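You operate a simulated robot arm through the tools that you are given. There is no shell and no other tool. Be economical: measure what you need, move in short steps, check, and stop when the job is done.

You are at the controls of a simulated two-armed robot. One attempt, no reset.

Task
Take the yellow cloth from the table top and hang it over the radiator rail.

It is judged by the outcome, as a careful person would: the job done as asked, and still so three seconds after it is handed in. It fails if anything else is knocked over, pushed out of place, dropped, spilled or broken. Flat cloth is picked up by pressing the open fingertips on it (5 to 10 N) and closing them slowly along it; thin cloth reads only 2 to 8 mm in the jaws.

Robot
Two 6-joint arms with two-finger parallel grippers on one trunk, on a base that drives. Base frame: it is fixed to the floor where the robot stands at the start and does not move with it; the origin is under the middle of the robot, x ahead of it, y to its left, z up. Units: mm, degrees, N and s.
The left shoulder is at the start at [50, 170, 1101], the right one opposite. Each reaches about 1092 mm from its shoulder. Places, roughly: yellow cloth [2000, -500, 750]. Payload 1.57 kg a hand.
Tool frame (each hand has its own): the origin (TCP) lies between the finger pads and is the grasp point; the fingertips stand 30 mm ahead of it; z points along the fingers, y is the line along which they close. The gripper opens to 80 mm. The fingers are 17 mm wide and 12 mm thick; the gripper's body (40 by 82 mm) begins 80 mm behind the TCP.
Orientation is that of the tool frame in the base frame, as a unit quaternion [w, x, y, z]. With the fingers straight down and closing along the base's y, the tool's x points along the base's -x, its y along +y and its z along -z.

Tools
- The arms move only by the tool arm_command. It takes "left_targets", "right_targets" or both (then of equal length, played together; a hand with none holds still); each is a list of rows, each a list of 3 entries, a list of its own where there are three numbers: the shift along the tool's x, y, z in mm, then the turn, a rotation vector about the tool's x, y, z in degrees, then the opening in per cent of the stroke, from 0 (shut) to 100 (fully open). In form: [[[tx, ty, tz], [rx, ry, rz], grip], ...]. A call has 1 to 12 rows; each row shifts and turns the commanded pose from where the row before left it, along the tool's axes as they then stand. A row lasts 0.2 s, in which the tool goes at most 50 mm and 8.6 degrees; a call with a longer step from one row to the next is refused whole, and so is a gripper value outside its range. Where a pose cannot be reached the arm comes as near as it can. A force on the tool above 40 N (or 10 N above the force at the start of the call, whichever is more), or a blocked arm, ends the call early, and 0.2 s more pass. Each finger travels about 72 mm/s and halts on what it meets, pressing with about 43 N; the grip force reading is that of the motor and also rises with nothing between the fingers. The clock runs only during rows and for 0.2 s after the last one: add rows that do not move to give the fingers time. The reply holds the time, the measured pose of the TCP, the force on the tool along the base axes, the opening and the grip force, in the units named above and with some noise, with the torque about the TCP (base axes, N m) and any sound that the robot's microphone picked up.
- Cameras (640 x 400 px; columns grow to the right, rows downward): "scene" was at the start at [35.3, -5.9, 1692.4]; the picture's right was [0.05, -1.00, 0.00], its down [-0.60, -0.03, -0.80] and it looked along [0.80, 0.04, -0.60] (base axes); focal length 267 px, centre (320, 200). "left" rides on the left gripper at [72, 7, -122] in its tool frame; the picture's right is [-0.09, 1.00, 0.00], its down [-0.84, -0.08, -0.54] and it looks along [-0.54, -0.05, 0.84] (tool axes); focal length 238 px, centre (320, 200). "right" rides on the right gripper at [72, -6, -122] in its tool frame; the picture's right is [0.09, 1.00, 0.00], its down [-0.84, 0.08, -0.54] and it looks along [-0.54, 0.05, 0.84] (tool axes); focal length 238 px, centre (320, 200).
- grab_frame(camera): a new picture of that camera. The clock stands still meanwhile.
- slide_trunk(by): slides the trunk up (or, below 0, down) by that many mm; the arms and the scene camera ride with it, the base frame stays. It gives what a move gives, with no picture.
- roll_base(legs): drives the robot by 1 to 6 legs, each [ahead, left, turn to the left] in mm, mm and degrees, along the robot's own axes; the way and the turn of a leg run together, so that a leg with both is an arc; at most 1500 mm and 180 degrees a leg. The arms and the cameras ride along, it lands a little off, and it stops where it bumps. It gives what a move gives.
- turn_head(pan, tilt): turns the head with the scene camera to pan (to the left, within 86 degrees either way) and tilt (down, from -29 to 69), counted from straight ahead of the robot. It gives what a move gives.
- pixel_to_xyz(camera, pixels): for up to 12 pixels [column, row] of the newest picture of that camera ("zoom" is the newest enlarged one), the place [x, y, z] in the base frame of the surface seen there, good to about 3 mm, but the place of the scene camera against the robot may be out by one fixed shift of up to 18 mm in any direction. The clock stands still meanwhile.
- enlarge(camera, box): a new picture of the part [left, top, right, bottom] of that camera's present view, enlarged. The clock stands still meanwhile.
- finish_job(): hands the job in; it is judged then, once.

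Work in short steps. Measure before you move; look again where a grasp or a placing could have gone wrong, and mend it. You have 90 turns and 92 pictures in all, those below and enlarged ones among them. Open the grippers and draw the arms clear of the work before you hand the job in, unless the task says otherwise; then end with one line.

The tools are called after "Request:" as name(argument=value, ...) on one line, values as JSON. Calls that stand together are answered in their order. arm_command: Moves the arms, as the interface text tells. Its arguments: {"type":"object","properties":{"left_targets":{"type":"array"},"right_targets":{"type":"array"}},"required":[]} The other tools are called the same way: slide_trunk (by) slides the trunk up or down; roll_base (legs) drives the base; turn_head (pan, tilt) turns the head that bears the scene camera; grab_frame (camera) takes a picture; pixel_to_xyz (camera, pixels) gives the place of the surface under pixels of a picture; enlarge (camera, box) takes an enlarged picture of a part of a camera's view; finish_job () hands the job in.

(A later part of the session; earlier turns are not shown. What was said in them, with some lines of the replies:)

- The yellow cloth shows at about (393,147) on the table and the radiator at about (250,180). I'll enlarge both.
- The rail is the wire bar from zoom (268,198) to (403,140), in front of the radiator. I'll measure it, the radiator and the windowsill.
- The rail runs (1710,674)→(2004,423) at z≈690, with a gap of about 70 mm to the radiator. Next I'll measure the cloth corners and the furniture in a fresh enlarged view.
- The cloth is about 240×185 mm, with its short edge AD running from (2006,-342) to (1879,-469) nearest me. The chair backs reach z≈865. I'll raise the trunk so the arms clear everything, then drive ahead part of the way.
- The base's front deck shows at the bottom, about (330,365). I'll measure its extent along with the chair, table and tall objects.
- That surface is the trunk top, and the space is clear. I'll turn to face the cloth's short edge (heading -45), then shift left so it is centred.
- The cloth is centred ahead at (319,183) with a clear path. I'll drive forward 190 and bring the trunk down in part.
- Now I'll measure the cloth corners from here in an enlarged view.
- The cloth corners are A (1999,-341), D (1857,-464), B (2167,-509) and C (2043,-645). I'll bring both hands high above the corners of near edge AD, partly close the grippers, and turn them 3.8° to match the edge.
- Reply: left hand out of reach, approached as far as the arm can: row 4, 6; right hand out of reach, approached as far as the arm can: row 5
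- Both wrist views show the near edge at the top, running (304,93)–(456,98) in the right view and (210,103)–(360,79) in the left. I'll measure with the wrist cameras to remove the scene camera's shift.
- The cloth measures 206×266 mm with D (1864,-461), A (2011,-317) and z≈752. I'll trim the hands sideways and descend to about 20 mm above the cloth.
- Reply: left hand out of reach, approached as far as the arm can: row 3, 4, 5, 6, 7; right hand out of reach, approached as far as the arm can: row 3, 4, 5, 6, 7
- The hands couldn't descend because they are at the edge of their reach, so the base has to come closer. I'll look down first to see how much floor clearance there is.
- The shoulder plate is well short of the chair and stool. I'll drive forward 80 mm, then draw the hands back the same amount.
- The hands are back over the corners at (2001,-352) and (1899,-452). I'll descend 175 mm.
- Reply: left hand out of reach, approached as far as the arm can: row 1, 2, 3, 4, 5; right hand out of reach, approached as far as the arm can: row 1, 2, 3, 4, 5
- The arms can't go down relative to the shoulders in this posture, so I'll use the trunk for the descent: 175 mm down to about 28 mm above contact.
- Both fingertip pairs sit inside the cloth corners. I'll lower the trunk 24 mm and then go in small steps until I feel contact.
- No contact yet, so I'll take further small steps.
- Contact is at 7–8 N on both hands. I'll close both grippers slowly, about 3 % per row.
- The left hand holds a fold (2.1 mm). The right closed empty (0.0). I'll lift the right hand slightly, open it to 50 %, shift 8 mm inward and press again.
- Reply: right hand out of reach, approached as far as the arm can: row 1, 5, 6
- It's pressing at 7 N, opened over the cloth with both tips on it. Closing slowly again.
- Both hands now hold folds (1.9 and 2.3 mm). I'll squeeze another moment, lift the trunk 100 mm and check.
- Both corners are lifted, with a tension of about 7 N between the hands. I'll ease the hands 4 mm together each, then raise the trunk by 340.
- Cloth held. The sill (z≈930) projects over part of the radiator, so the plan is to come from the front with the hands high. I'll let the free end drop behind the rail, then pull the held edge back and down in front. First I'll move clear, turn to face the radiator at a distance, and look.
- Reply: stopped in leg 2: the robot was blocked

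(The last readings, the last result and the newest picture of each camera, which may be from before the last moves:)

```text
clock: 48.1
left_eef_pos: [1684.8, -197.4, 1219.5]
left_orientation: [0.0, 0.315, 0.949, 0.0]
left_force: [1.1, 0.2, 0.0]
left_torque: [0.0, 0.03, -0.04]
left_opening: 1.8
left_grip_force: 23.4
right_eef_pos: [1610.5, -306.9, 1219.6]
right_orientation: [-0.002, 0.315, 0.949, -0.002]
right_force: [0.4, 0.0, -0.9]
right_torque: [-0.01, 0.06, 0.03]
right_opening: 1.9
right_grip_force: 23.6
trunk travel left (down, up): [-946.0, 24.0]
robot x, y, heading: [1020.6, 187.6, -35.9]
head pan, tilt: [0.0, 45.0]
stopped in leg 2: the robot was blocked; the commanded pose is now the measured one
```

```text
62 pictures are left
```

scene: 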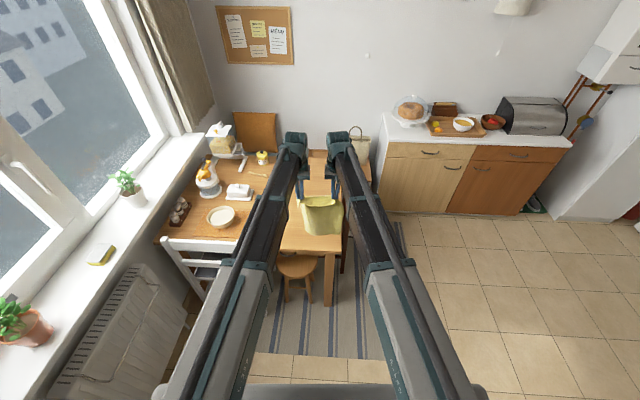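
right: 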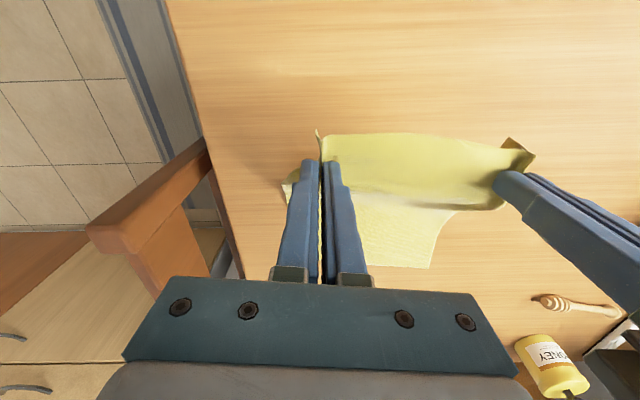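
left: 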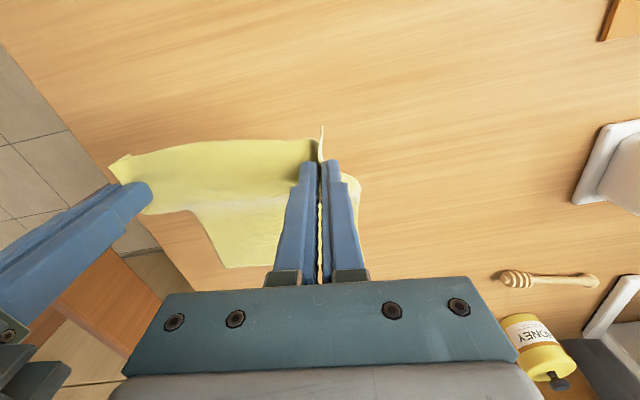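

The turn was blocked, most likely by the counter corner behind-left at (857,443). I'll move away from it to the open middle at about (1230,-40) before turning.

Request:
roll_base(legs=[[304, -61, 0]])

Request:
turn_head(pan=80, tilt=45)

Request:
grab_frame(camera="scene")

```text
clock: 50.2
left_eef_pos: [1899.5, -432.6, 1220.2]
left_orientation: [0.001, 0.315, 0.949, 0.0]
left_force: [-0.2, 0.0, -0.5]
left_torque: [-0.01, 0.04, -0.04]
left_opening: 1.6
left_grip_force: 23.8
right_eef_pos: [1824.9, -541.6, 1221.1]
right_orientation: [-0.001, 0.316, 0.949, -0.001]
right_force: [-0.3, -0.4, 0.3]
right_torque: [0.02, 0.05, 0.01]
right_opening: 1.8
right_grip_force: 24.0
trunk travel left (down, up): [-946.0, 24.0]
robot x, y, heading: [1238.9, -47.2, -36.1]
head pan, tilt: [0.0, 45.0]
```

```text
clock: 51.8
left_eef_pos: [1897.4, -433.8, 1220.3]
left_orientation: [0.0, 0.316, 0.949, 0.001]
left_force: [0.2, -0.3, 0.0]
left_torque: [0.0, -0.01, -0.01]
left_opening: 2.0
left_grip_force: 23.8
right_eef_pos: [1823.1, -540.0, 1220.6]
right_orientation: [-0.001, 0.317, 0.948, 0.0]
right_force: [-0.3, 0.2, -0.8]
right_torque: [-0.02, 0.0, -0.01]
right_opening: 2.0
right_grip_force: 23.4
trunk travel left (down, up): [-946.0, 24.0]
robot x, y, heading: [1238.4, -45.3, -36.4]
head pan, tilt: [80.0, 45.0]
```

```text
61 pictures are left
```

scene: 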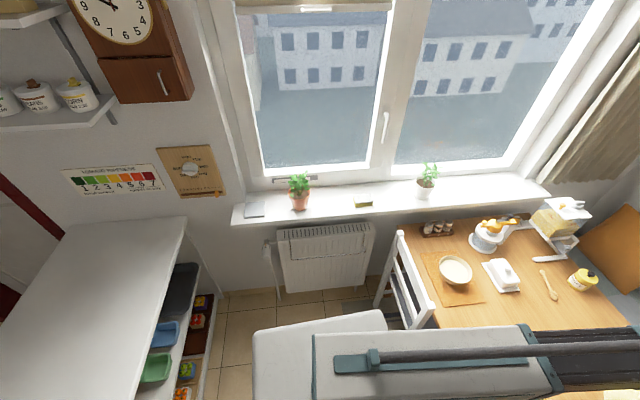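

The counter and radiator look undisturbed. Turning 85.6° left here keeps the hands about 100 mm short of the rail.

Request:
roll_base(legs=[[0, 0, 85.6]])

Request:
turn_head(pan=0, tilt=50)

Request:
grab_frame(camera="scene")

Request:
grab_frame(camera="left")

Request:
grab_frame(camera="right")

```text
clock: 55.8
left_eef_pos: [1674.5, 581.8, 1219.8]
left_orientation: [-0.001, -0.413, 0.911, 0.001]
left_force: [0.1, 0.4, 0.1]
left_torque: [-0.04, -0.02, -0.03]
left_opening: 2.0
left_grip_force: 23.5
right_eef_pos: [1776.7, 498.4, 1220.5]
right_orientation: [0.0, -0.412, 0.911, -0.001]
right_force: [0.4, 0.0, 0.8]
right_torque: [0.02, -0.02, 0.0]
right_opening: 1.8
right_grip_force: 23.7
trunk travel left (down, up): [-946.0, 24.0]
robot x, y, heading: [1239.5, -44.5, 49.7]
head pan, tilt: [80.0, 45.0]
```

```text
clock: 57.4
left_eef_pos: [1675.1, 582.0, 1221.3]
left_orientation: [-0.001, -0.413, 0.911, 0.001]
left_force: [0.0, 1.1, -0.7]
left_torque: [0.01, -0.03, -0.02]
left_opening: 1.9
left_grip_force: 23.5
right_eef_pos: [1776.5, 500.1, 1220.0]
right_orientation: [0.0, -0.413, 0.911, -0.001]
right_force: [-0.1, 0.4, -0.2]
right_torque: [0.02, 0.02, -0.01]
right_opening: 2.0
right_grip_force: 23.4
trunk travel left (down, up): [-946.0, 24.0]
robot x, y, heading: [1237.8, -48.5, 49.5]
head pan, tilt: [0.0, 50.0]
```

```text
60 pictures are left
```

scene: 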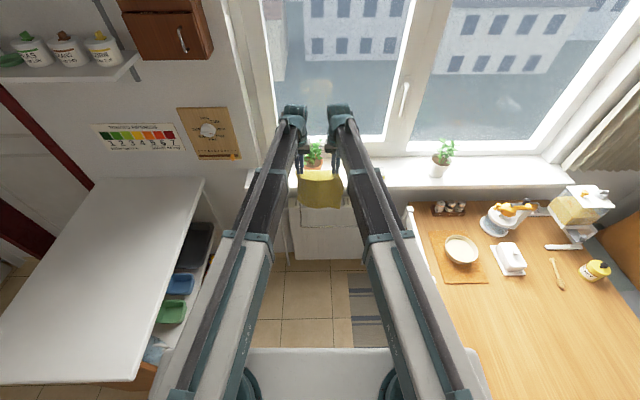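

```text
59 pictures are left
```

left: 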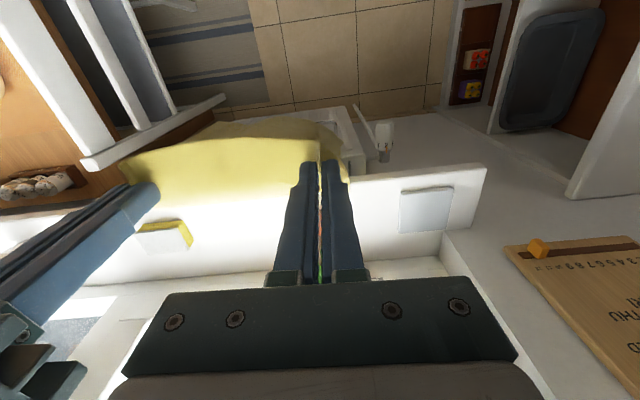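

```text
58 pictures are left
```

right: 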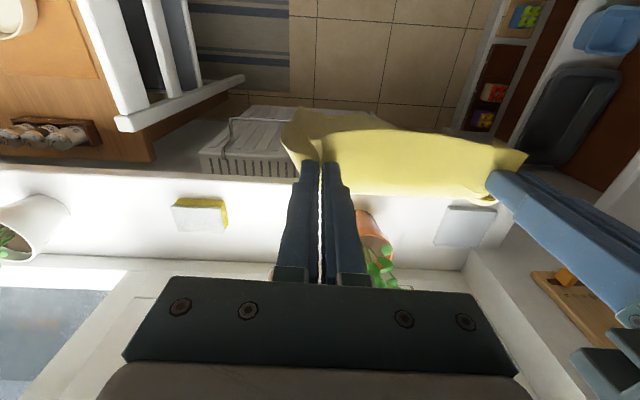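

The right wrist camera sees the radiator top, the right bracket of the rail (232,122) and the sill edge (~row 172–180). I'll measure them precisely.

Request:
enlarge(camera="right", box=[180, 80, 340, 200])

Request:
pixel_to_xyz(camera="right", pixels=[[100, 176], [180, 180], [250, 186], [430, 205], [200, 215], [370, 235], [232, 122], [248, 118], [215, 155], [270, 160], [240, 80], [385, 275]])

Request:
pixel_to_xyz(camera="left", pixels=[[480, 170], [400, 176], [360, 180], [350, 150], [375, 130], [440, 240], [240, 220], [345, 115]])

```text
3.33 times, centred on (260, 140) of right
```

zoom: 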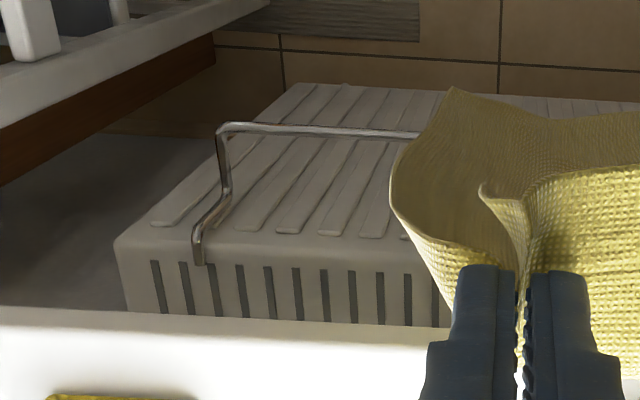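

```text
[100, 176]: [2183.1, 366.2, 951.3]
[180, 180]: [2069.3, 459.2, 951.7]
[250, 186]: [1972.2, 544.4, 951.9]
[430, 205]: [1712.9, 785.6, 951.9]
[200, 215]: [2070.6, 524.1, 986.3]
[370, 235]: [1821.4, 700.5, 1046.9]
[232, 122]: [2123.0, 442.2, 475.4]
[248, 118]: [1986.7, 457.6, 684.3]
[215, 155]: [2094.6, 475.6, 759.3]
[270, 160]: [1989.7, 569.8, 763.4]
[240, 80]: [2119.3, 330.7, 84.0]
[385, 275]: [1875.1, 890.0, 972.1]
```

```text
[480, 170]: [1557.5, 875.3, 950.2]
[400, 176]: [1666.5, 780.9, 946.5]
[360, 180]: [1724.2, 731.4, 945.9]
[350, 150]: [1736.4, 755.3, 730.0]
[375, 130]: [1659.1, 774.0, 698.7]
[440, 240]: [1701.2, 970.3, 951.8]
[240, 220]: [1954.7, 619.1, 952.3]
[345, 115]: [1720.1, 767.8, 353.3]
```

Now the rail itself, along zoom row ~127–136.

Request:
pixel_to_xyz(camera="zoom", pixels=[[245, 126], [280, 128], [320, 130], [360, 133], [400, 136], [222, 140], [228, 190], [198, 255], [300, 225], [330, 228], [260, 265], [400, 300]])

Request:
enlarge(camera="left", box=[300, 80, 420, 180])

```text
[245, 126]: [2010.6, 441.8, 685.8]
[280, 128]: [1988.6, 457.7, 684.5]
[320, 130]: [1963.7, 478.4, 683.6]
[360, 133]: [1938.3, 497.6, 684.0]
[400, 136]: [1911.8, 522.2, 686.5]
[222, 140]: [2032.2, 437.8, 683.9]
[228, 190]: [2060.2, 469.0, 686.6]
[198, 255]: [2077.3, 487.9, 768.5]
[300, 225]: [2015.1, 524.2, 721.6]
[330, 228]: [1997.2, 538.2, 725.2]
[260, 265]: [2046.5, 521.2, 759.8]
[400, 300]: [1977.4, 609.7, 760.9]
```

```text
4.00 times, centred on (360, 130) of left
```

zoom: 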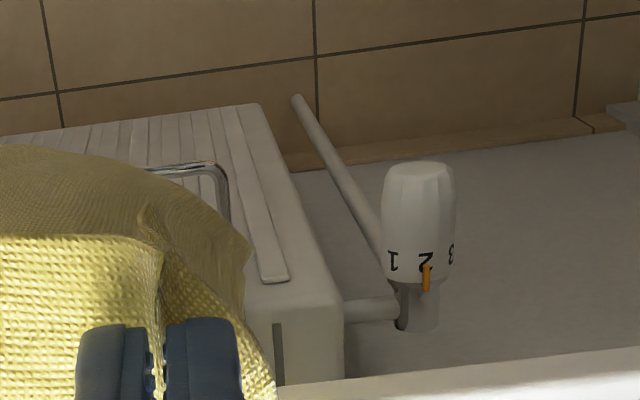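

The rail is at N≈1611 (N along (0.631,0.776)), z≈685, right end at T≈1293. The sill edge is at N≈1660, z≈951, and the hands are at N≈1509. I'll measure the rail's left end, and tilt the hands 20° forward so their bodies stay clear of the sill.

Request:
pixel_to_xyz(camera="zoom", pixels=[[160, 170], [190, 167], [212, 168], [225, 200], [275, 260], [415, 200]])

Request:
arm_command(left_targets=[[[0, 0, 0], [0, -5, 0], 0], [[0, 0, 0], [0, -5, 0], 0], [[0, 0, 0], [0, -5, 0], 0], [[0, 0, 0], [0, -5, 0], 0], [[0, 0, 0], [0, 0, 0], 0]], right_targets=[[[0, 0, 0], [0, -5, 0], 0], [[0, 0, 0], [0, -5, 0], 0], [[0, 0, 0], [0, -5, 0], 0], [[0, 0, 0], [0, -5, 0], 0], [[0, 0, 0], [0, 0, 0], 0]])

```text
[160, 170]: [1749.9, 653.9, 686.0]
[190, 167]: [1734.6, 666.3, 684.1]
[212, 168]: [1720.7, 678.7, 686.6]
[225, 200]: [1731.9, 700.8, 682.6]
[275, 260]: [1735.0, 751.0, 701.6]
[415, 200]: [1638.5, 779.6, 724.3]
```

```text
clock: 58.6
left_eef_pos: [1674.2, 582.2, 1233.9]
left_orientation: [0.158, -0.408, 0.896, 0.072]
left_force: [0.1, -0.2, 0.6]
left_torque: [0.01, 0.02, -0.03]
left_opening: 2.2
left_grip_force: 23.6
left hand out of reach, approached as far as the arm can: row 3, 4
right_eef_pos: [1778.1, 499.4, 1234.3]
right_orientation: [0.159, -0.407, 0.897, 0.071]
right_force: [0.7, 0.4, -0.8]
right_torque: [-0.01, 0.02, -0.01]
right_opening: 1.9
right_grip_force: 23.6
right hand out of reach, approached as far as the arm can: row 2, 3, 4
trunk travel left (down, up): [-946.0, 24.0]
robot x, y, heading: [1238.9, -45.5, 49.4]
head pan, tilt: [0.0, 50.0]
```

The hands tilted 20° forward as wanted. The rail spans T 907–1293 with its middle at 1100, and the hands are at T≈998. I'll shift the base right 100, lower the trunk 200, and check the cloth's bottom edge.

Request:
roll_base(legs=[[0, -102, 0]])

Request:
slide_trunk(by=-200)

Request:
turn_head(pan=0, tilt=45)

Request:
grab_frame(camera="scene")

Request:
enlarge(camera="scene", box=[260, 120, 380, 220])

Request:
grab_frame(camera="right")

```text
clock: 59.7
left_eef_pos: [1752.5, 516.0, 1233.8]
left_orientation: [0.158, -0.405, 0.897, 0.074]
left_force: [0.5, -0.8, 0.0]
left_torque: [0.01, 0.03, -0.04]
left_opening: 2.1
left_grip_force: 24.1
right_eef_pos: [1855.3, 432.4, 1232.7]
right_orientation: [0.159, -0.405, 0.898, 0.071]
right_force: [0.0, 1.3, 0.4]
right_torque: [-0.01, 0.04, -0.02]
right_opening: 1.8
right_grip_force: 23.2
trunk travel left (down, up): [-946.0, 24.0]
robot x, y, heading: [1311.7, -109.3, 49.4]
head pan, tilt: [0.0, 50.0]
```

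```text
clock: 61.9
left_eef_pos: [1752.0, 516.6, 1034.1]
left_orientation: [0.158, -0.405, 0.898, 0.072]
left_force: [0.3, -0.2, -0.5]
left_torque: [0.0, 0.01, -0.04]
left_opening: 2.2
left_grip_force: 23.7
right_eef_pos: [1854.6, 435.0, 1034.7]
right_orientation: [0.158, -0.405, 0.898, 0.07]
right_force: [-0.2, 0.0, -0.2]
right_torque: [0.02, 0.01, 0.0]
right_opening: 1.6
right_grip_force: 23.3
trunk travel left (down, up): [-746.0, 224.0]
robot x, y, heading: [1315.9, -110.3, 49.5]
head pan, tilt: [0.0, 50.0]
```

```text
clock: 62.5
left_eef_pos: [1752.3, 516.3, 1034.0]
left_orientation: [0.158, -0.405, 0.897, 0.072]
left_force: [0.1, -1.2, -0.1]
left_torque: [-0.02, -0.03, -0.02]
left_opening: 1.8
left_grip_force: 23.8
right_eef_pos: [1855.5, 433.7, 1034.4]
right_orientation: [0.159, -0.405, 0.898, 0.071]
right_force: [0.1, 0.4, 0.1]
right_torque: [0.0, 0.03, 0.01]
right_opening: 1.9
right_grip_force: 23.9
trunk travel left (down, up): [-746.0, 224.0]
robot x, y, heading: [1315.5, -107.0, 49.6]
head pan, tilt: [0.0, 45.0]
```

```text
55 pictures are left
```

scene: 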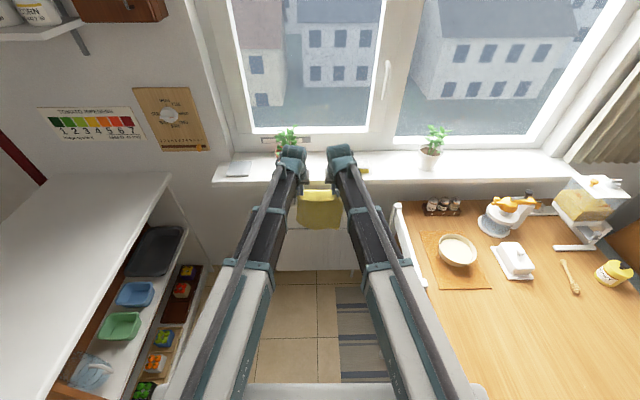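

```text
4.00 times, centred on (320, 170) of scene
```

zoom: 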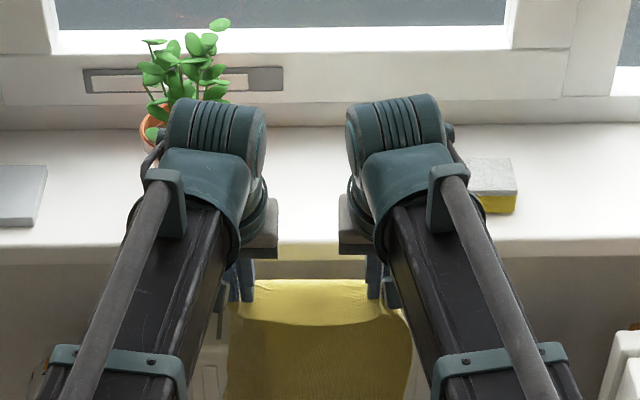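

```text
53 pictures are left
```

right: 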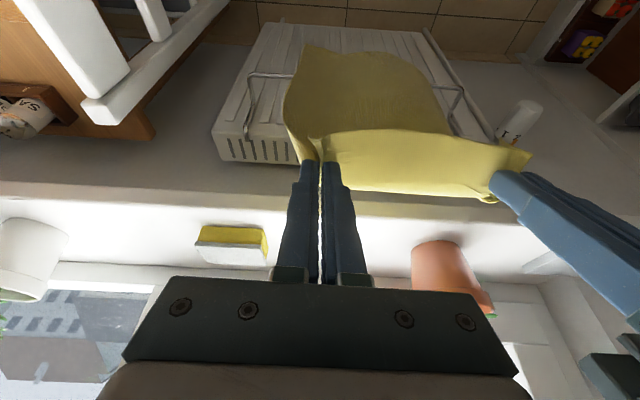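

The cloth hangs spread and centred over the rail. I'll measure its bottom edge and the wrist units relative to the sill.

Request:
pixel_to_xyz(camera="right", pixels=[[312, 48], [360, 55], [415, 62], [330, 100], [420, 120], [300, 100]])

Request:
pixel_to_xyz(camera="zoom", pixels=[[205, 105], [390, 100], [260, 230], [345, 240], [310, 300], [310, 385], [380, 110]])

```text
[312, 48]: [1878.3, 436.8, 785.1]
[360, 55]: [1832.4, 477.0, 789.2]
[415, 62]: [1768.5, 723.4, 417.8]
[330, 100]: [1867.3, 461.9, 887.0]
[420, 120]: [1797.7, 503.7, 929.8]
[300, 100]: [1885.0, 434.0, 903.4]
```

```text
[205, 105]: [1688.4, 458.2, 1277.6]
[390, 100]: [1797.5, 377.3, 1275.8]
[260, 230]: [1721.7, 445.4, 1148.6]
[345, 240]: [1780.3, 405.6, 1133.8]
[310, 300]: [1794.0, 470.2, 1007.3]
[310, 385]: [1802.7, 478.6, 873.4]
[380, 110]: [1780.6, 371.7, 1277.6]
```

The cloth's bottom edge is at z≈785, N≈1525. Driving forward 118 puts it at N≈1643, between the rail (1611) and the radiator face (~1678), with the fingers just short of the sill edge. First 80.

Request:
roll_base(legs=[[80, 0, 0]])

Request:
grab_frame(camera="right")

Request:
grab_frame(camera="scene")

```text
clock: 63.6
left_eef_pos: [1807.7, 579.7, 1032.9]
left_orientation: [0.157, -0.405, 0.898, 0.071]
left_force: [1.1, 0.4, 0.1]
left_torque: [-0.05, 0.02, -0.04]
left_opening: 1.8
left_grip_force: 23.6
right_eef_pos: [1909.8, 495.9, 1032.5]
right_orientation: [0.158, -0.404, 0.898, 0.07]
right_force: [-0.9, 0.3, -0.8]
right_torque: [0.0, 0.03, -0.01]
right_opening: 1.9
right_grip_force: 23.8
trunk travel left (down, up): [-746.0, 224.0]
robot x, y, heading: [1369.6, -45.6, 49.2]
head pan, tilt: [0.0, 45.0]
```

```text
52 pictures are left
```

right: 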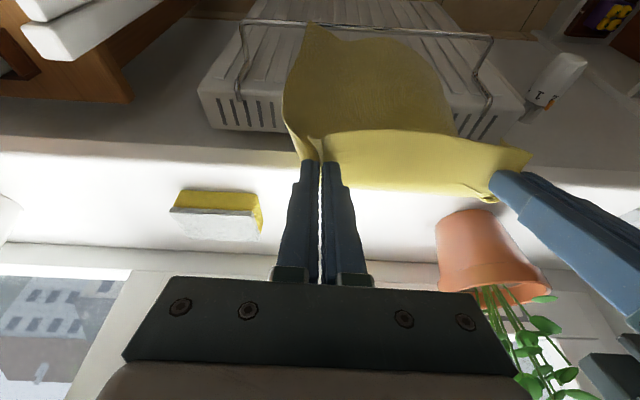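

```text
51 pictures are left
```

scene: 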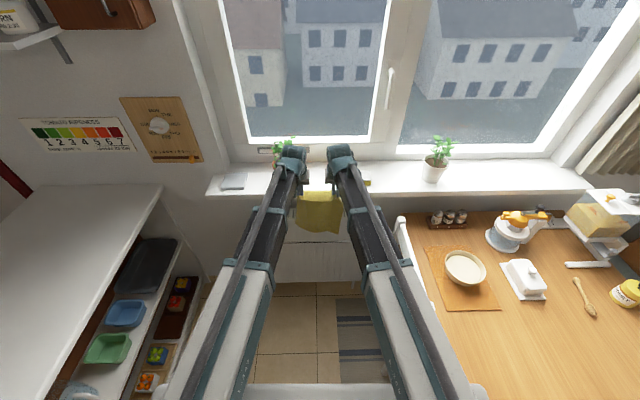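

Hands are now at N≈1590 and everything is clear. Forward 34 more.

Request:
roll_base(legs=[[34, 0, 0]])

Request:
grab_frame(camera="right")

Request:
pixel_to_xyz(camera="right", pixels=[[315, 34], [360, 46], [400, 48], [290, 100], [330, 120], [200, 160], [470, 250], [520, 300], [560, 340]])

```text
clock: 64.5
left_eef_pos: [1829.0, 603.5, 1032.8]
left_orientation: [0.157, -0.405, 0.898, 0.072]
left_force: [0.7, -0.5, -0.9]
left_torque: [-0.02, 0.02, -0.07]
left_opening: 1.7
left_grip_force: 23.4
right_eef_pos: [1931.1, 520.4, 1033.3]
right_orientation: [0.158, -0.405, 0.898, 0.07]
right_force: [-0.2, 0.0, 0.4]
right_torque: [-0.04, 0.04, 0.0]
right_opening: 1.7
right_grip_force: 24.2
trunk travel left (down, up): [-746.0, 224.0]
robot x, y, heading: [1389.9, -24.1, 49.1]
head pan, tilt: [0.0, 45.0]
```

```text
50 pictures are left
```

right: 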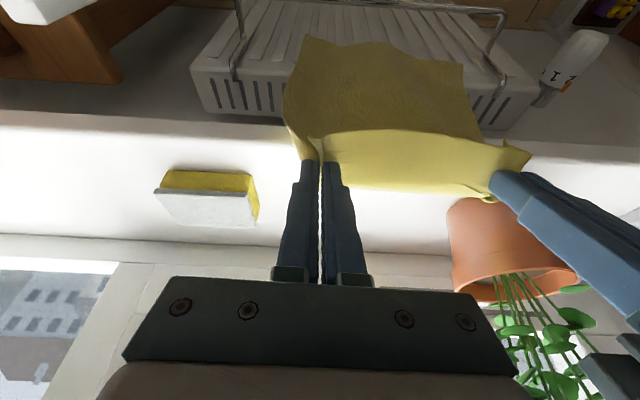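

```text
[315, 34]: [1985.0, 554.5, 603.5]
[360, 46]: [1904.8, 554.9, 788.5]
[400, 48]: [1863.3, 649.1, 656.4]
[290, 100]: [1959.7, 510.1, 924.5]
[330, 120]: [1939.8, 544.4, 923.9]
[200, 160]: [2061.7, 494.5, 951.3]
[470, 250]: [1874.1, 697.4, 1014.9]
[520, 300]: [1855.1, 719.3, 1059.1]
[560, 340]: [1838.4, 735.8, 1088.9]
```

The bottom edge is at N≈1632, about 21 mm behind the rail. I'll add 9 mm forward, then lower the trunk 110 so the end drops into the gap.

Request:
roll_base(legs=[[9, 0, 0]])

Request:
slide_trunk(by=-110)

Request:
grab_frame(camera="right")

Request:
grab_frame(camera="left")

Request:
enlarge(camera="scene", box=[250, 130, 390, 260])

```text
clock: 65.2
left_eef_pos: [1834.4, 610.5, 1032.4]
left_orientation: [0.158, -0.405, 0.898, 0.072]
left_force: [-0.1, 0.5, 0.0]
left_torque: [-0.02, -0.01, -0.01]
left_opening: 2.3
left_grip_force: 24.1
right_eef_pos: [1936.2, 526.7, 1032.2]
right_orientation: [0.158, -0.405, 0.898, 0.07]
right_force: [-0.5, -0.2, -0.2]
right_torque: [-0.02, 0.03, -0.02]
right_opening: 2.0
right_grip_force: 23.6
trunk travel left (down, up): [-746.0, 224.0]
robot x, y, heading: [1396.0, -17.8, 49.4]
head pan, tilt: [0.0, 45.0]
```

```text
clock: 66.6
left_eef_pos: [1833.2, 609.8, 924.0]
left_orientation: [0.158, -0.405, 0.897, 0.072]
left_force: [0.1, 0.0, -0.6]
left_torque: [0.0, 0.05, -0.01]
left_opening: 2.0
left_grip_force: 23.2
right_eef_pos: [1936.8, 527.6, 922.7]
right_orientation: [0.16, -0.404, 0.898, 0.071]
right_force: [-0.5, 0.2, -0.2]
right_torque: [0.03, 0.03, -0.01]
right_opening: 1.9
right_grip_force: 23.7
trunk travel left (down, up): [-636.0, 334.0]
robot x, y, heading: [1393.4, -15.4, 49.4]
head pan, tilt: [0.0, 45.0]
```

```text
49 pictures are left
```

right: 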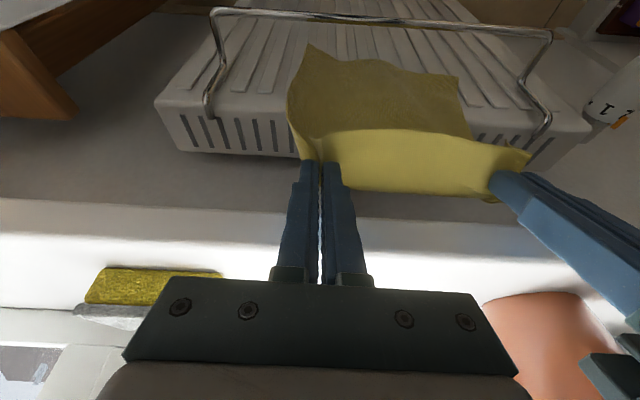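

```text
48 pictures are left
```

left: 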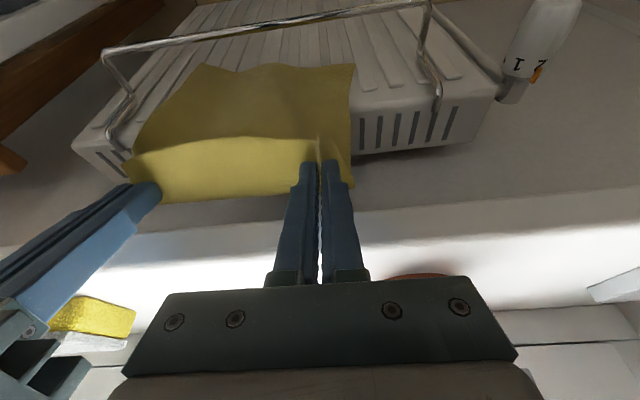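

```text
3.08 times, centred on (320, 195) of scene
```

zoom: 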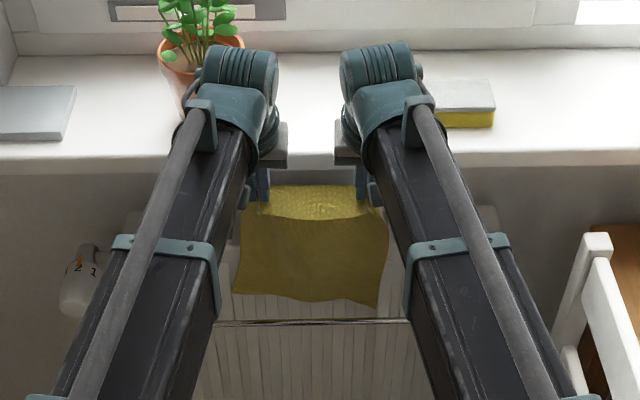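

The cloth's end is cleanly between the rail and the radiator, visible beyond the rail in all views. Lowering another 105 for a tail of about 115 mm below the rail.

Request:
slide_trunk(by=-60)

Request:
slide_trunk(by=-45)

Request:
grab_frame(camera="right")

Request:
enlarge(camera="scene", box=[250, 130, 390, 260])

```text
clock: 67.6
left_eef_pos: [1834.1, 608.7, 863.7]
left_orientation: [0.158, -0.405, 0.898, 0.073]
left_force: [0.7, -0.1, 0.3]
left_torque: [-0.01, 0.01, -0.04]
left_opening: 2.1
left_grip_force: 23.8
right_eef_pos: [1936.2, 527.5, 863.2]
right_orientation: [0.158, -0.404, 0.898, 0.069]
right_force: [-0.6, 0.6, -1.0]
right_torque: [0.0, -0.03, -0.04]
right_opening: 2.1
right_grip_force: 23.2
trunk travel left (down, up): [-576.0, 394.0]
robot x, y, heading: [1397.2, -16.9, 49.4]
head pan, tilt: [0.0, 45.0]
```

```text
clock: 68.5
left_eef_pos: [1832.7, 610.6, 818.9]
left_orientation: [0.158, -0.404, 0.898, 0.072]
left_force: [0.1, -0.1, -0.1]
left_torque: [0.02, -0.02, -0.02]
left_opening: 1.9
left_grip_force: 23.5
right_eef_pos: [1936.7, 526.2, 818.1]
right_orientation: [0.159, -0.404, 0.898, 0.07]
right_force: [0.1, 0.9, 0.2]
right_torque: [-0.02, 0.0, -0.01]
right_opening: 1.6
right_grip_force: 23.9
trunk travel left (down, up): [-531.0, 439.0]
robot x, y, heading: [1397.6, -20.3, 49.2]
head pan, tilt: [0.0, 45.0]
```

```text
46 pictures are left
```

right: 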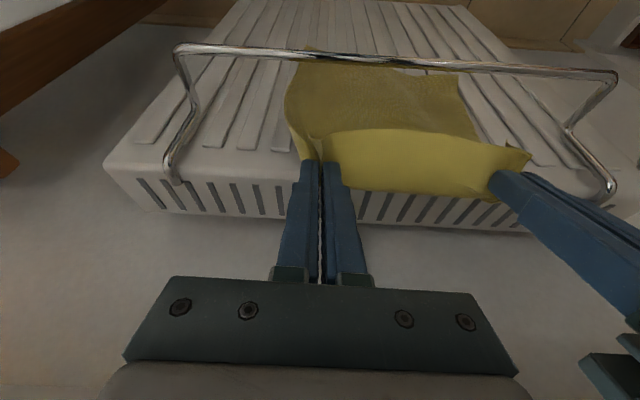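

```text
3.08 times, centred on (320, 195) of scene
```

zoom: 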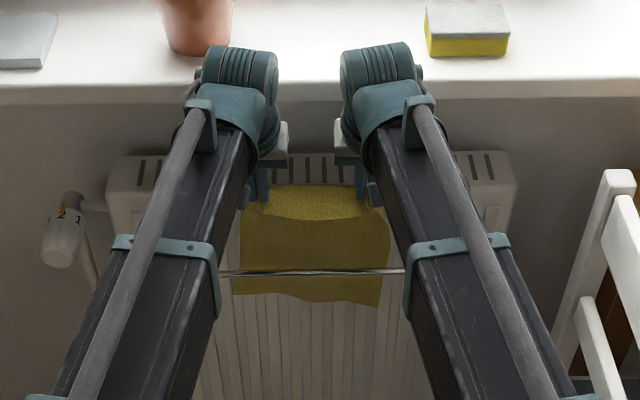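

The cloth is clearly threaded behind the rail with the tail below it. I'll lower 15 more, then bring the held edge back over the rail in an arc: back 60, down 20, back 45.

Request:
slide_trunk(by=-15)

Request:
roll_base(legs=[[-60, 0, 0]])

Request:
slide_trunk(by=-20)

Request:
roll_base(legs=[[-50, 0, 0]])

Request:
enlarge(camera="scene", box=[250, 130, 390, 260])

Request:
grab_frame(camera="right")

```text
clock: 69.1
left_eef_pos: [1833.7, 609.8, 804.2]
left_orientation: [0.158, -0.405, 0.898, 0.073]
left_force: [0.7, -0.6, 0.1]
left_torque: [-0.03, 0.01, -0.02]
left_opening: 1.9
left_grip_force: 23.5
right_eef_pos: [1936.0, 528.1, 803.7]
right_orientation: [0.159, -0.405, 0.898, 0.071]
right_force: [-1.0, 0.2, -0.3]
right_torque: [0.0, 0.01, -0.01]
right_opening: 1.8
right_grip_force: 23.3
trunk travel left (down, up): [-516.0, 454.0]
robot x, y, heading: [1392.3, -13.6, 49.5]
head pan, tilt: [0.0, 45.0]
```

```text
clock: 70.1
left_eef_pos: [1792.0, 563.8, 803.8]
left_orientation: [0.158, -0.406, 0.897, 0.072]
left_force: [-0.5, -0.1, -0.4]
left_torque: [0.02, -0.03, -0.03]
left_opening: 2.0
left_grip_force: 23.4
right_eef_pos: [1894.9, 482.2, 803.4]
right_orientation: [0.159, -0.405, 0.898, 0.07]
right_force: [0.3, 1.0, -0.4]
right_torque: [0.02, -0.01, -0.03]
right_opening: 2.1
right_grip_force: 23.6
trunk travel left (down, up): [-516.0, 454.0]
robot x, y, heading: [1352.9, -61.4, 49.5]
head pan, tilt: [0.0, 45.0]
```

```text
clock: 70.8
left_eef_pos: [1790.7, 564.3, 784.5]
left_orientation: [0.158, -0.406, 0.897, 0.072]
left_force: [0.4, -1.0, 0.0]
left_torque: [0.0, 0.03, -0.01]
left_opening: 1.9
left_grip_force: 24.0
right_eef_pos: [1894.0, 481.3, 784.5]
right_orientation: [0.158, -0.406, 0.897, 0.071]
right_force: [0.1, 0.9, -0.2]
right_torque: [0.02, 0.0, -0.01]
right_opening: 2.0
right_grip_force: 23.5
trunk travel left (down, up): [-496.0, 474.0]
robot x, y, heading: [1351.5, -61.6, 49.7]
head pan, tilt: [0.0, 45.0]
```

```text
clock: 71.7
left_eef_pos: [1757.9, 526.0, 784.8]
left_orientation: [0.158, -0.406, 0.897, 0.073]
left_force: [0.4, 0.2, -0.6]
left_torque: [0.02, -0.05, -0.06]
left_opening: 2.0
left_grip_force: 23.3
right_eef_pos: [1861.0, 442.4, 784.0]
right_orientation: [0.158, -0.408, 0.896, 0.071]
right_force: [-0.5, -0.1, -0.1]
right_torque: [0.03, 0.0, 0.01]
right_opening: 1.8
right_grip_force: 23.8
trunk travel left (down, up): [-496.0, 474.0]
robot x, y, heading: [1320.0, -105.6, 49.7]
head pan, tilt: [0.0, 45.0]
```

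```text
3.08 times, centred on (320, 195) of scene
```

zoom: 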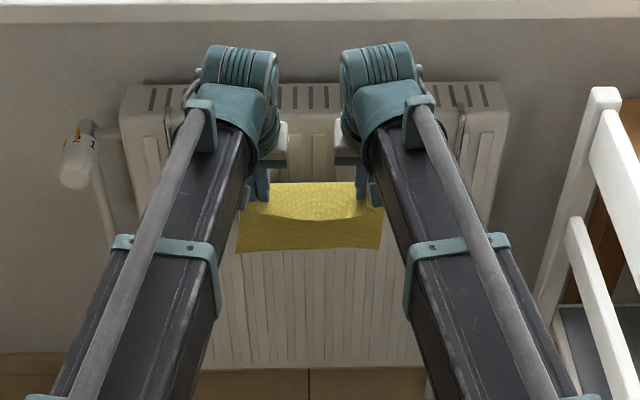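

```text
43 pictures are left
```

right: 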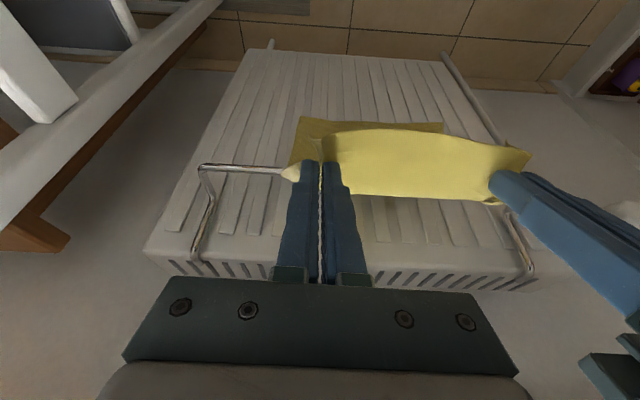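

The cloth lies over the rail with the tail behind it. I'll lower the held edge in front in steps.

Request:
slide_trunk(by=-70)

Request:
slide_trunk(by=-60)

Request:
enlarge(camera="scene", box=[250, 130, 390, 260])

Request:
grab_frame(camera="right")

Request:
grab_frame(camera="left")

```text
clock: 72.8
left_eef_pos: [1756.5, 525.5, 714.1]
left_orientation: [0.157, -0.407, 0.897, 0.072]
left_force: [0.8, 0.0, -0.6]
left_torque: [0.01, -0.03, -0.01]
left_opening: 2.1
left_grip_force: 24.1
right_eef_pos: [1861.5, 444.1, 713.5]
right_orientation: [0.159, -0.406, 0.897, 0.071]
right_force: [0.4, 0.7, 0.3]
right_torque: [0.03, 0.02, -0.03]
right_opening: 1.6
right_grip_force: 23.9
trunk travel left (down, up): [-426.0, 544.0]
robot x, y, heading: [1318.7, -99.9, 49.5]
head pan, tilt: [0.0, 45.0]
```

```text
clock: 73.8
left_eef_pos: [1757.4, 526.7, 653.7]
left_orientation: [0.158, -0.407, 0.897, 0.073]
left_force: [-0.4, 0.2, -0.2]
left_torque: [0.01, 0.0, -0.04]
left_opening: 1.8
left_grip_force: 23.9
right_eef_pos: [1860.9, 443.6, 654.1]
right_orientation: [0.158, -0.407, 0.897, 0.07]
right_force: [0.0, -0.2, -1.1]
right_torque: [0.03, 0.05, -0.02]
right_opening: 1.9
right_grip_force: 23.1
trunk travel left (down, up): [-366.0, 604.0]
robot x, y, heading: [1322.8, -103.4, 49.6]
head pan, tilt: [0.0, 45.0]
```

```text
3.08 times, centred on (320, 195) of scene
```

zoom: 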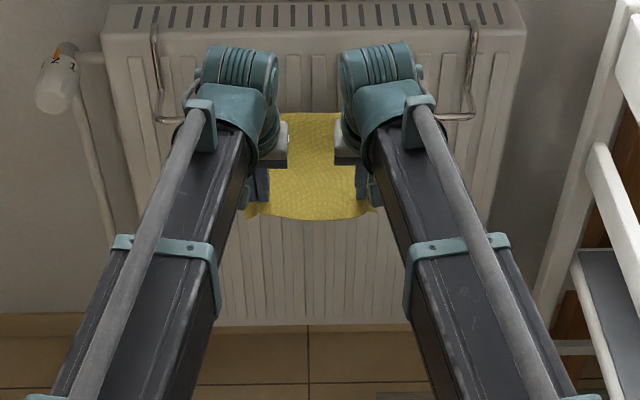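

```text
41 pictures are left
```

right: 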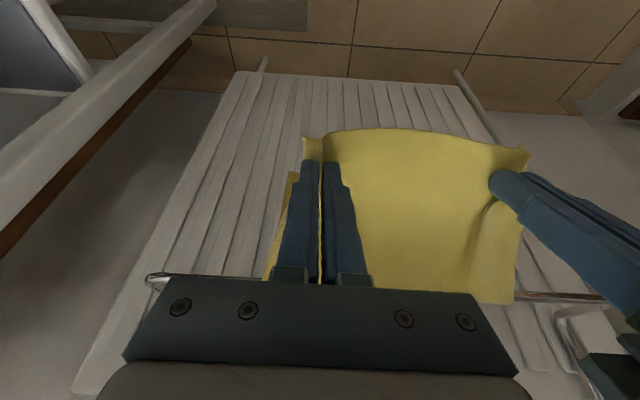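

```text
40 pictures are left
```

left: 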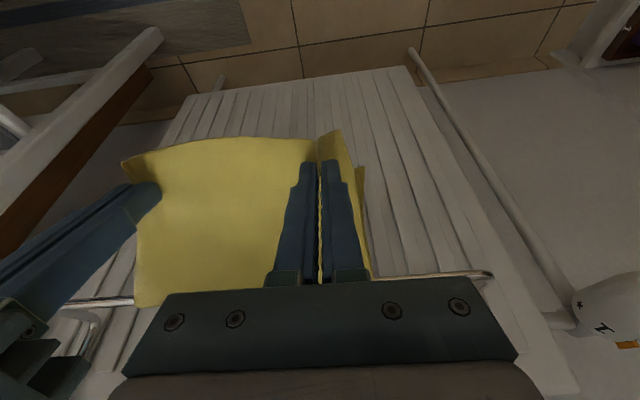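

The cloth is now draped over the rail with both parts visible. I'll bring the hands 30 forward and 40 lower so the front hangs straight before release.

Request:
roll_base(legs=[[30, 0, 0]])

Request:
slide_trunk(by=-40)

Request:
grab_frame(camera="right")

Request:
grab_frame(camera="left")

```text
clock: 74.6
left_eef_pos: [1778.1, 548.0, 653.8]
left_orientation: [0.157, -0.406, 0.897, 0.072]
left_force: [0.4, 0.4, 0.7]
left_torque: [0.01, -0.04, -0.01]
left_opening: 2.0
left_grip_force: 23.6
right_eef_pos: [1880.0, 466.5, 653.8]
right_orientation: [0.158, -0.407, 0.897, 0.071]
right_force: [0.1, 0.3, 0.0]
right_torque: [0.03, 0.0, 0.0]
right_opening: 1.9
right_grip_force: 23.6
trunk travel left (down, up): [-366.0, 604.0]
robot x, y, heading: [1344.5, -77.2, 49.5]
head pan, tilt: [0.0, 45.0]
```

```text
clock: 75.4
left_eef_pos: [1776.6, 548.6, 614.1]
left_orientation: [0.158, -0.407, 0.897, 0.072]
left_force: [0.6, -0.4, 0.2]
left_torque: [0.01, -0.03, -0.03]
left_opening: 2.0
left_grip_force: 23.7
right_eef_pos: [1879.5, 465.9, 614.0]
right_orientation: [0.158, -0.406, 0.897, 0.071]
right_force: [-0.5, 0.6, 0.0]
right_torque: [0.01, 0.01, -0.01]
right_opening: 2.0
right_grip_force: 23.7
trunk travel left (down, up): [-326.0, 644.0]
robot x, y, heading: [1339.5, -79.7, 49.6]
head pan, tilt: [0.0, 45.0]
```

```text
39 pictures are left
```

right: 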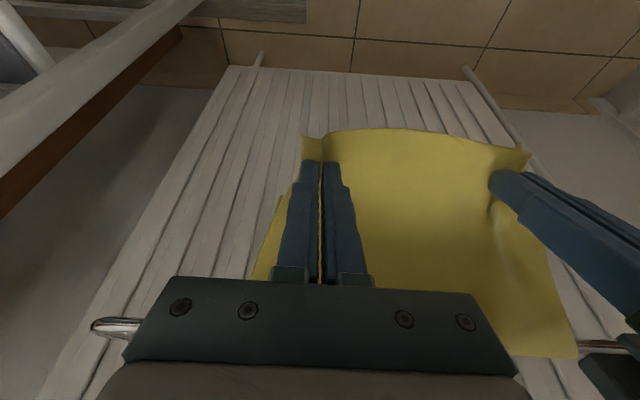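

```text
38 pictures are left
```

left: 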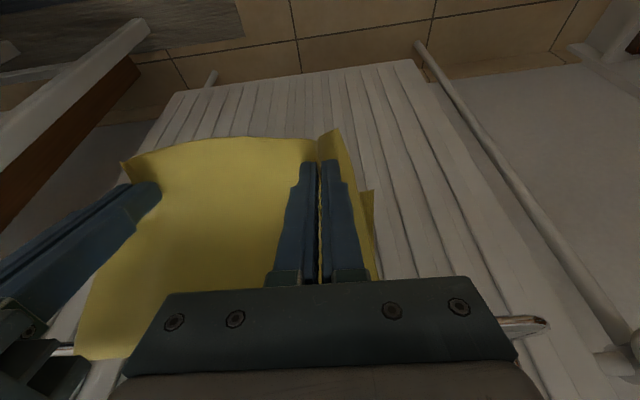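

Everything hangs well, with the tail visible behind at both sides. I'll open both grippers slowly.

Request:
arm_command(left_targets=[[[0, 0, 0], [0, 0, 0], 6], [[0, 0, 0], [0, 0, 0], 12], [[0, 0, 0], [0, 0, 0], 18], [[0, 0, 0], [0, 0, 0], 24], [[0, 0, 0], [0, 0, 0], 30], [[0, 0, 0], [0, 0, 0], 34], [[0, 0, 0], [0, 0, 0], 34], [[0, 0, 0], [0, 0, 0], 34]], right_targets=[[[0, 0, 0], [0, 0, 0], 6], [[0, 0, 0], [0, 0, 0], 12], [[0, 0, 0], [0, 0, 0], 18], [[0, 0, 0], [0, 0, 0], 24], [[0, 0, 0], [0, 0, 0], 30], [[0, 0, 0], [0, 0, 0], 34], [[0, 0, 0], [0, 0, 0], 34], [[0, 0, 0], [0, 0, 0], 34]])

Request:
grab_frame(camera="right")

Request:
grab_frame(camera="left")

```text
clock: 77.2
left_eef_pos: [1777.3, 548.7, 613.8]
left_orientation: [0.158, -0.407, 0.897, 0.072]
left_force: [-0.1, -0.6, 0.1]
left_torque: [-0.01, -0.02, -0.01]
left_opening: 27.3
left_grip_force: 0.1
right_eef_pos: [1881.0, 467.3, 614.3]
right_orientation: [0.159, -0.407, 0.897, 0.071]
right_force: [0.2, 0.2, 0.0]
right_torque: [-0.03, -0.02, 0.01]
right_opening: 27.1
right_grip_force: 0.1
trunk travel left (down, up): [-326.0, 644.0]
robot x, y, heading: [1339.8, -78.2, 49.7]
head pan, tilt: [0.0, 45.0]
```

```text
37 pictures are left
```

right: 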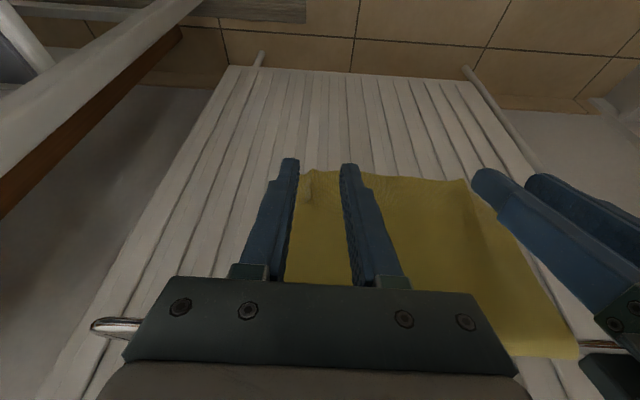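

```text
36 pictures are left
```

left: 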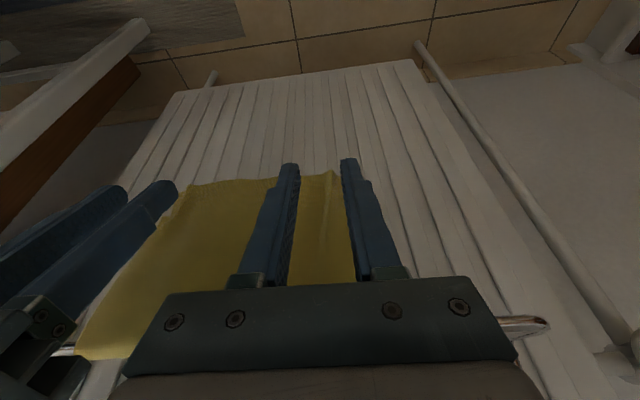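

Both are released and the cloth hangs free of the fingers. I'll back straight away 200 mm.

Request:
roll_base(legs=[[-200, 0, 0]])

Request:
grab_frame(camera="scene")

Request:
enlarge(camera="scene", box=[240, 90, 400, 220])

Request:
grab_frame(camera="right")

```text
clock: 78.8
left_eef_pos: [1644.1, 396.9, 614.3]
left_orientation: [0.158, -0.409, 0.896, 0.073]
left_force: [0.2, 0.0, 0.6]
left_torque: [-0.01, 0.01, 0.0]
left_opening: 27.2
left_grip_force: 0.1
right_eef_pos: [1747.0, 313.8, 614.6]
right_orientation: [0.159, -0.409, 0.896, 0.072]
right_force: [0.5, 0.5, 0.3]
right_torque: [-0.01, -0.03, -0.03]
right_opening: 27.1
right_grip_force: 0.0
trunk travel left (down, up): [-326.0, 644.0]
robot x, y, heading: [1205.9, -236.8, 50.1]
head pan, tilt: [0.0, 45.0]
```

```text
35 pictures are left
```

scene: 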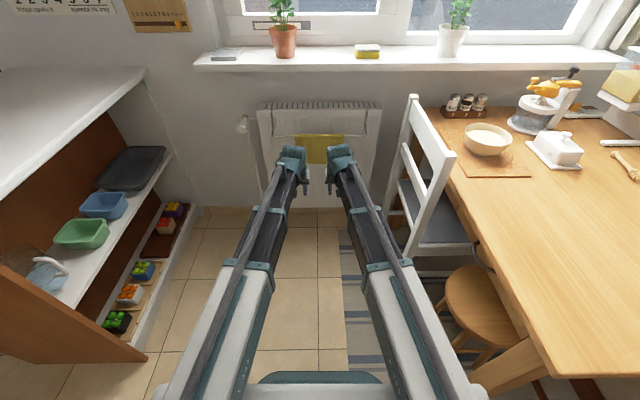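

```text
3.08 times, centred on (320, 155) of scene
```

zoom: 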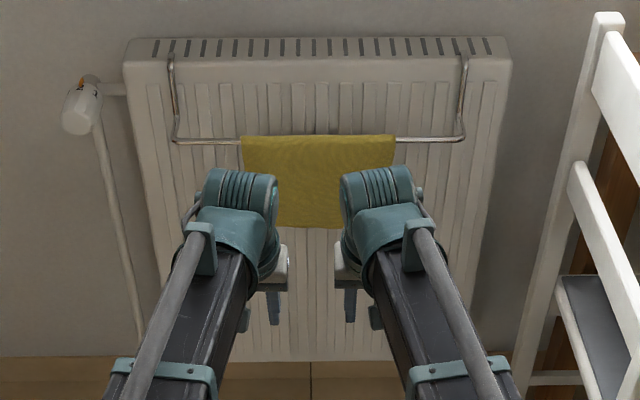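

```text
33 pictures are left
```

right: 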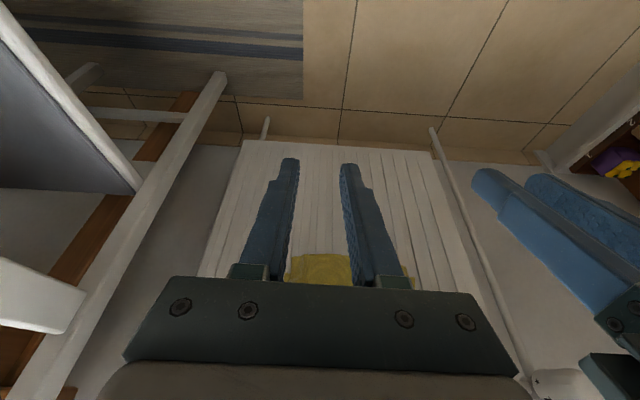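

The cloth hangs neatly over the rail, spread and centred, with nothing else disturbed. I'll raise the trunk so time passes, then check it is still.

Request:
slide_trunk(by=300)

Request:
grab_frame(camera="scene")

Request:
enlarge(camera="scene", box=[240, 130, 400, 290])

```text
clock: 81.8
left_eef_pos: [1645.2, 396.3, 913.3]
left_orientation: [0.158, -0.408, 0.896, 0.073]
left_force: [-1.0, 0.0, 0.3]
left_torque: [0.02, 0.0, -0.02]
left_opening: 27.1
left_grip_force: 0.1
right_eef_pos: [1747.5, 314.6, 913.9]
right_orientation: [0.159, -0.408, 0.896, 0.071]
right_force: [0.2, -0.3, -0.2]
right_torque: [0.0, -0.01, 0.0]
right_opening: 26.9
right_grip_force: 0.1
trunk travel left (down, up): [-626.0, 344.0]
robot x, y, heading: [1209.3, -232.6, 49.9]
head pan, tilt: [0.0, 45.0]
```

```text
32 pictures are left
```

scene: 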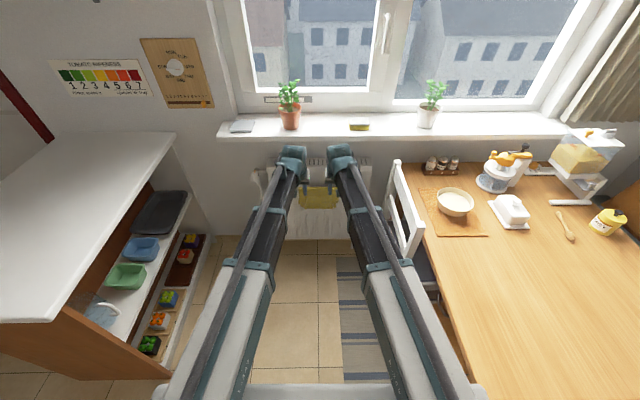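

```text
2.50 times, centred on (320, 210) of scene
```

zoom: 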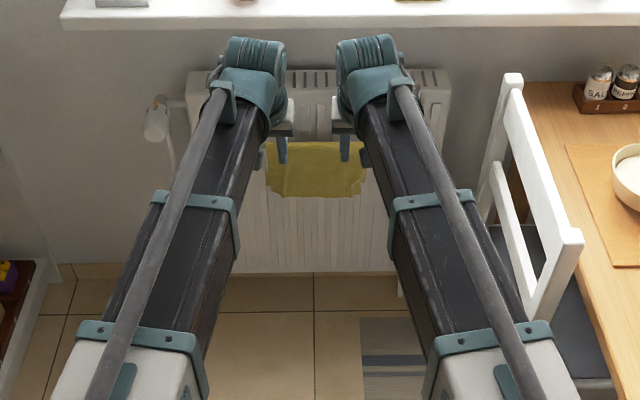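

The cloth hasn't moved three seconds on, the grippers are open and the arms are clear. Handing in.

Request:
finish_job()

```text
The job is handed in.
```

The yellow cloth is hanging over the radiator rail, spread and near its middle, with one end behind the rail and the other in front. It had not moved about three seconds after I let go. The base was blocked once during a turn, most likely by the counter corner; in the pictures afterwards nothing there looked moved.
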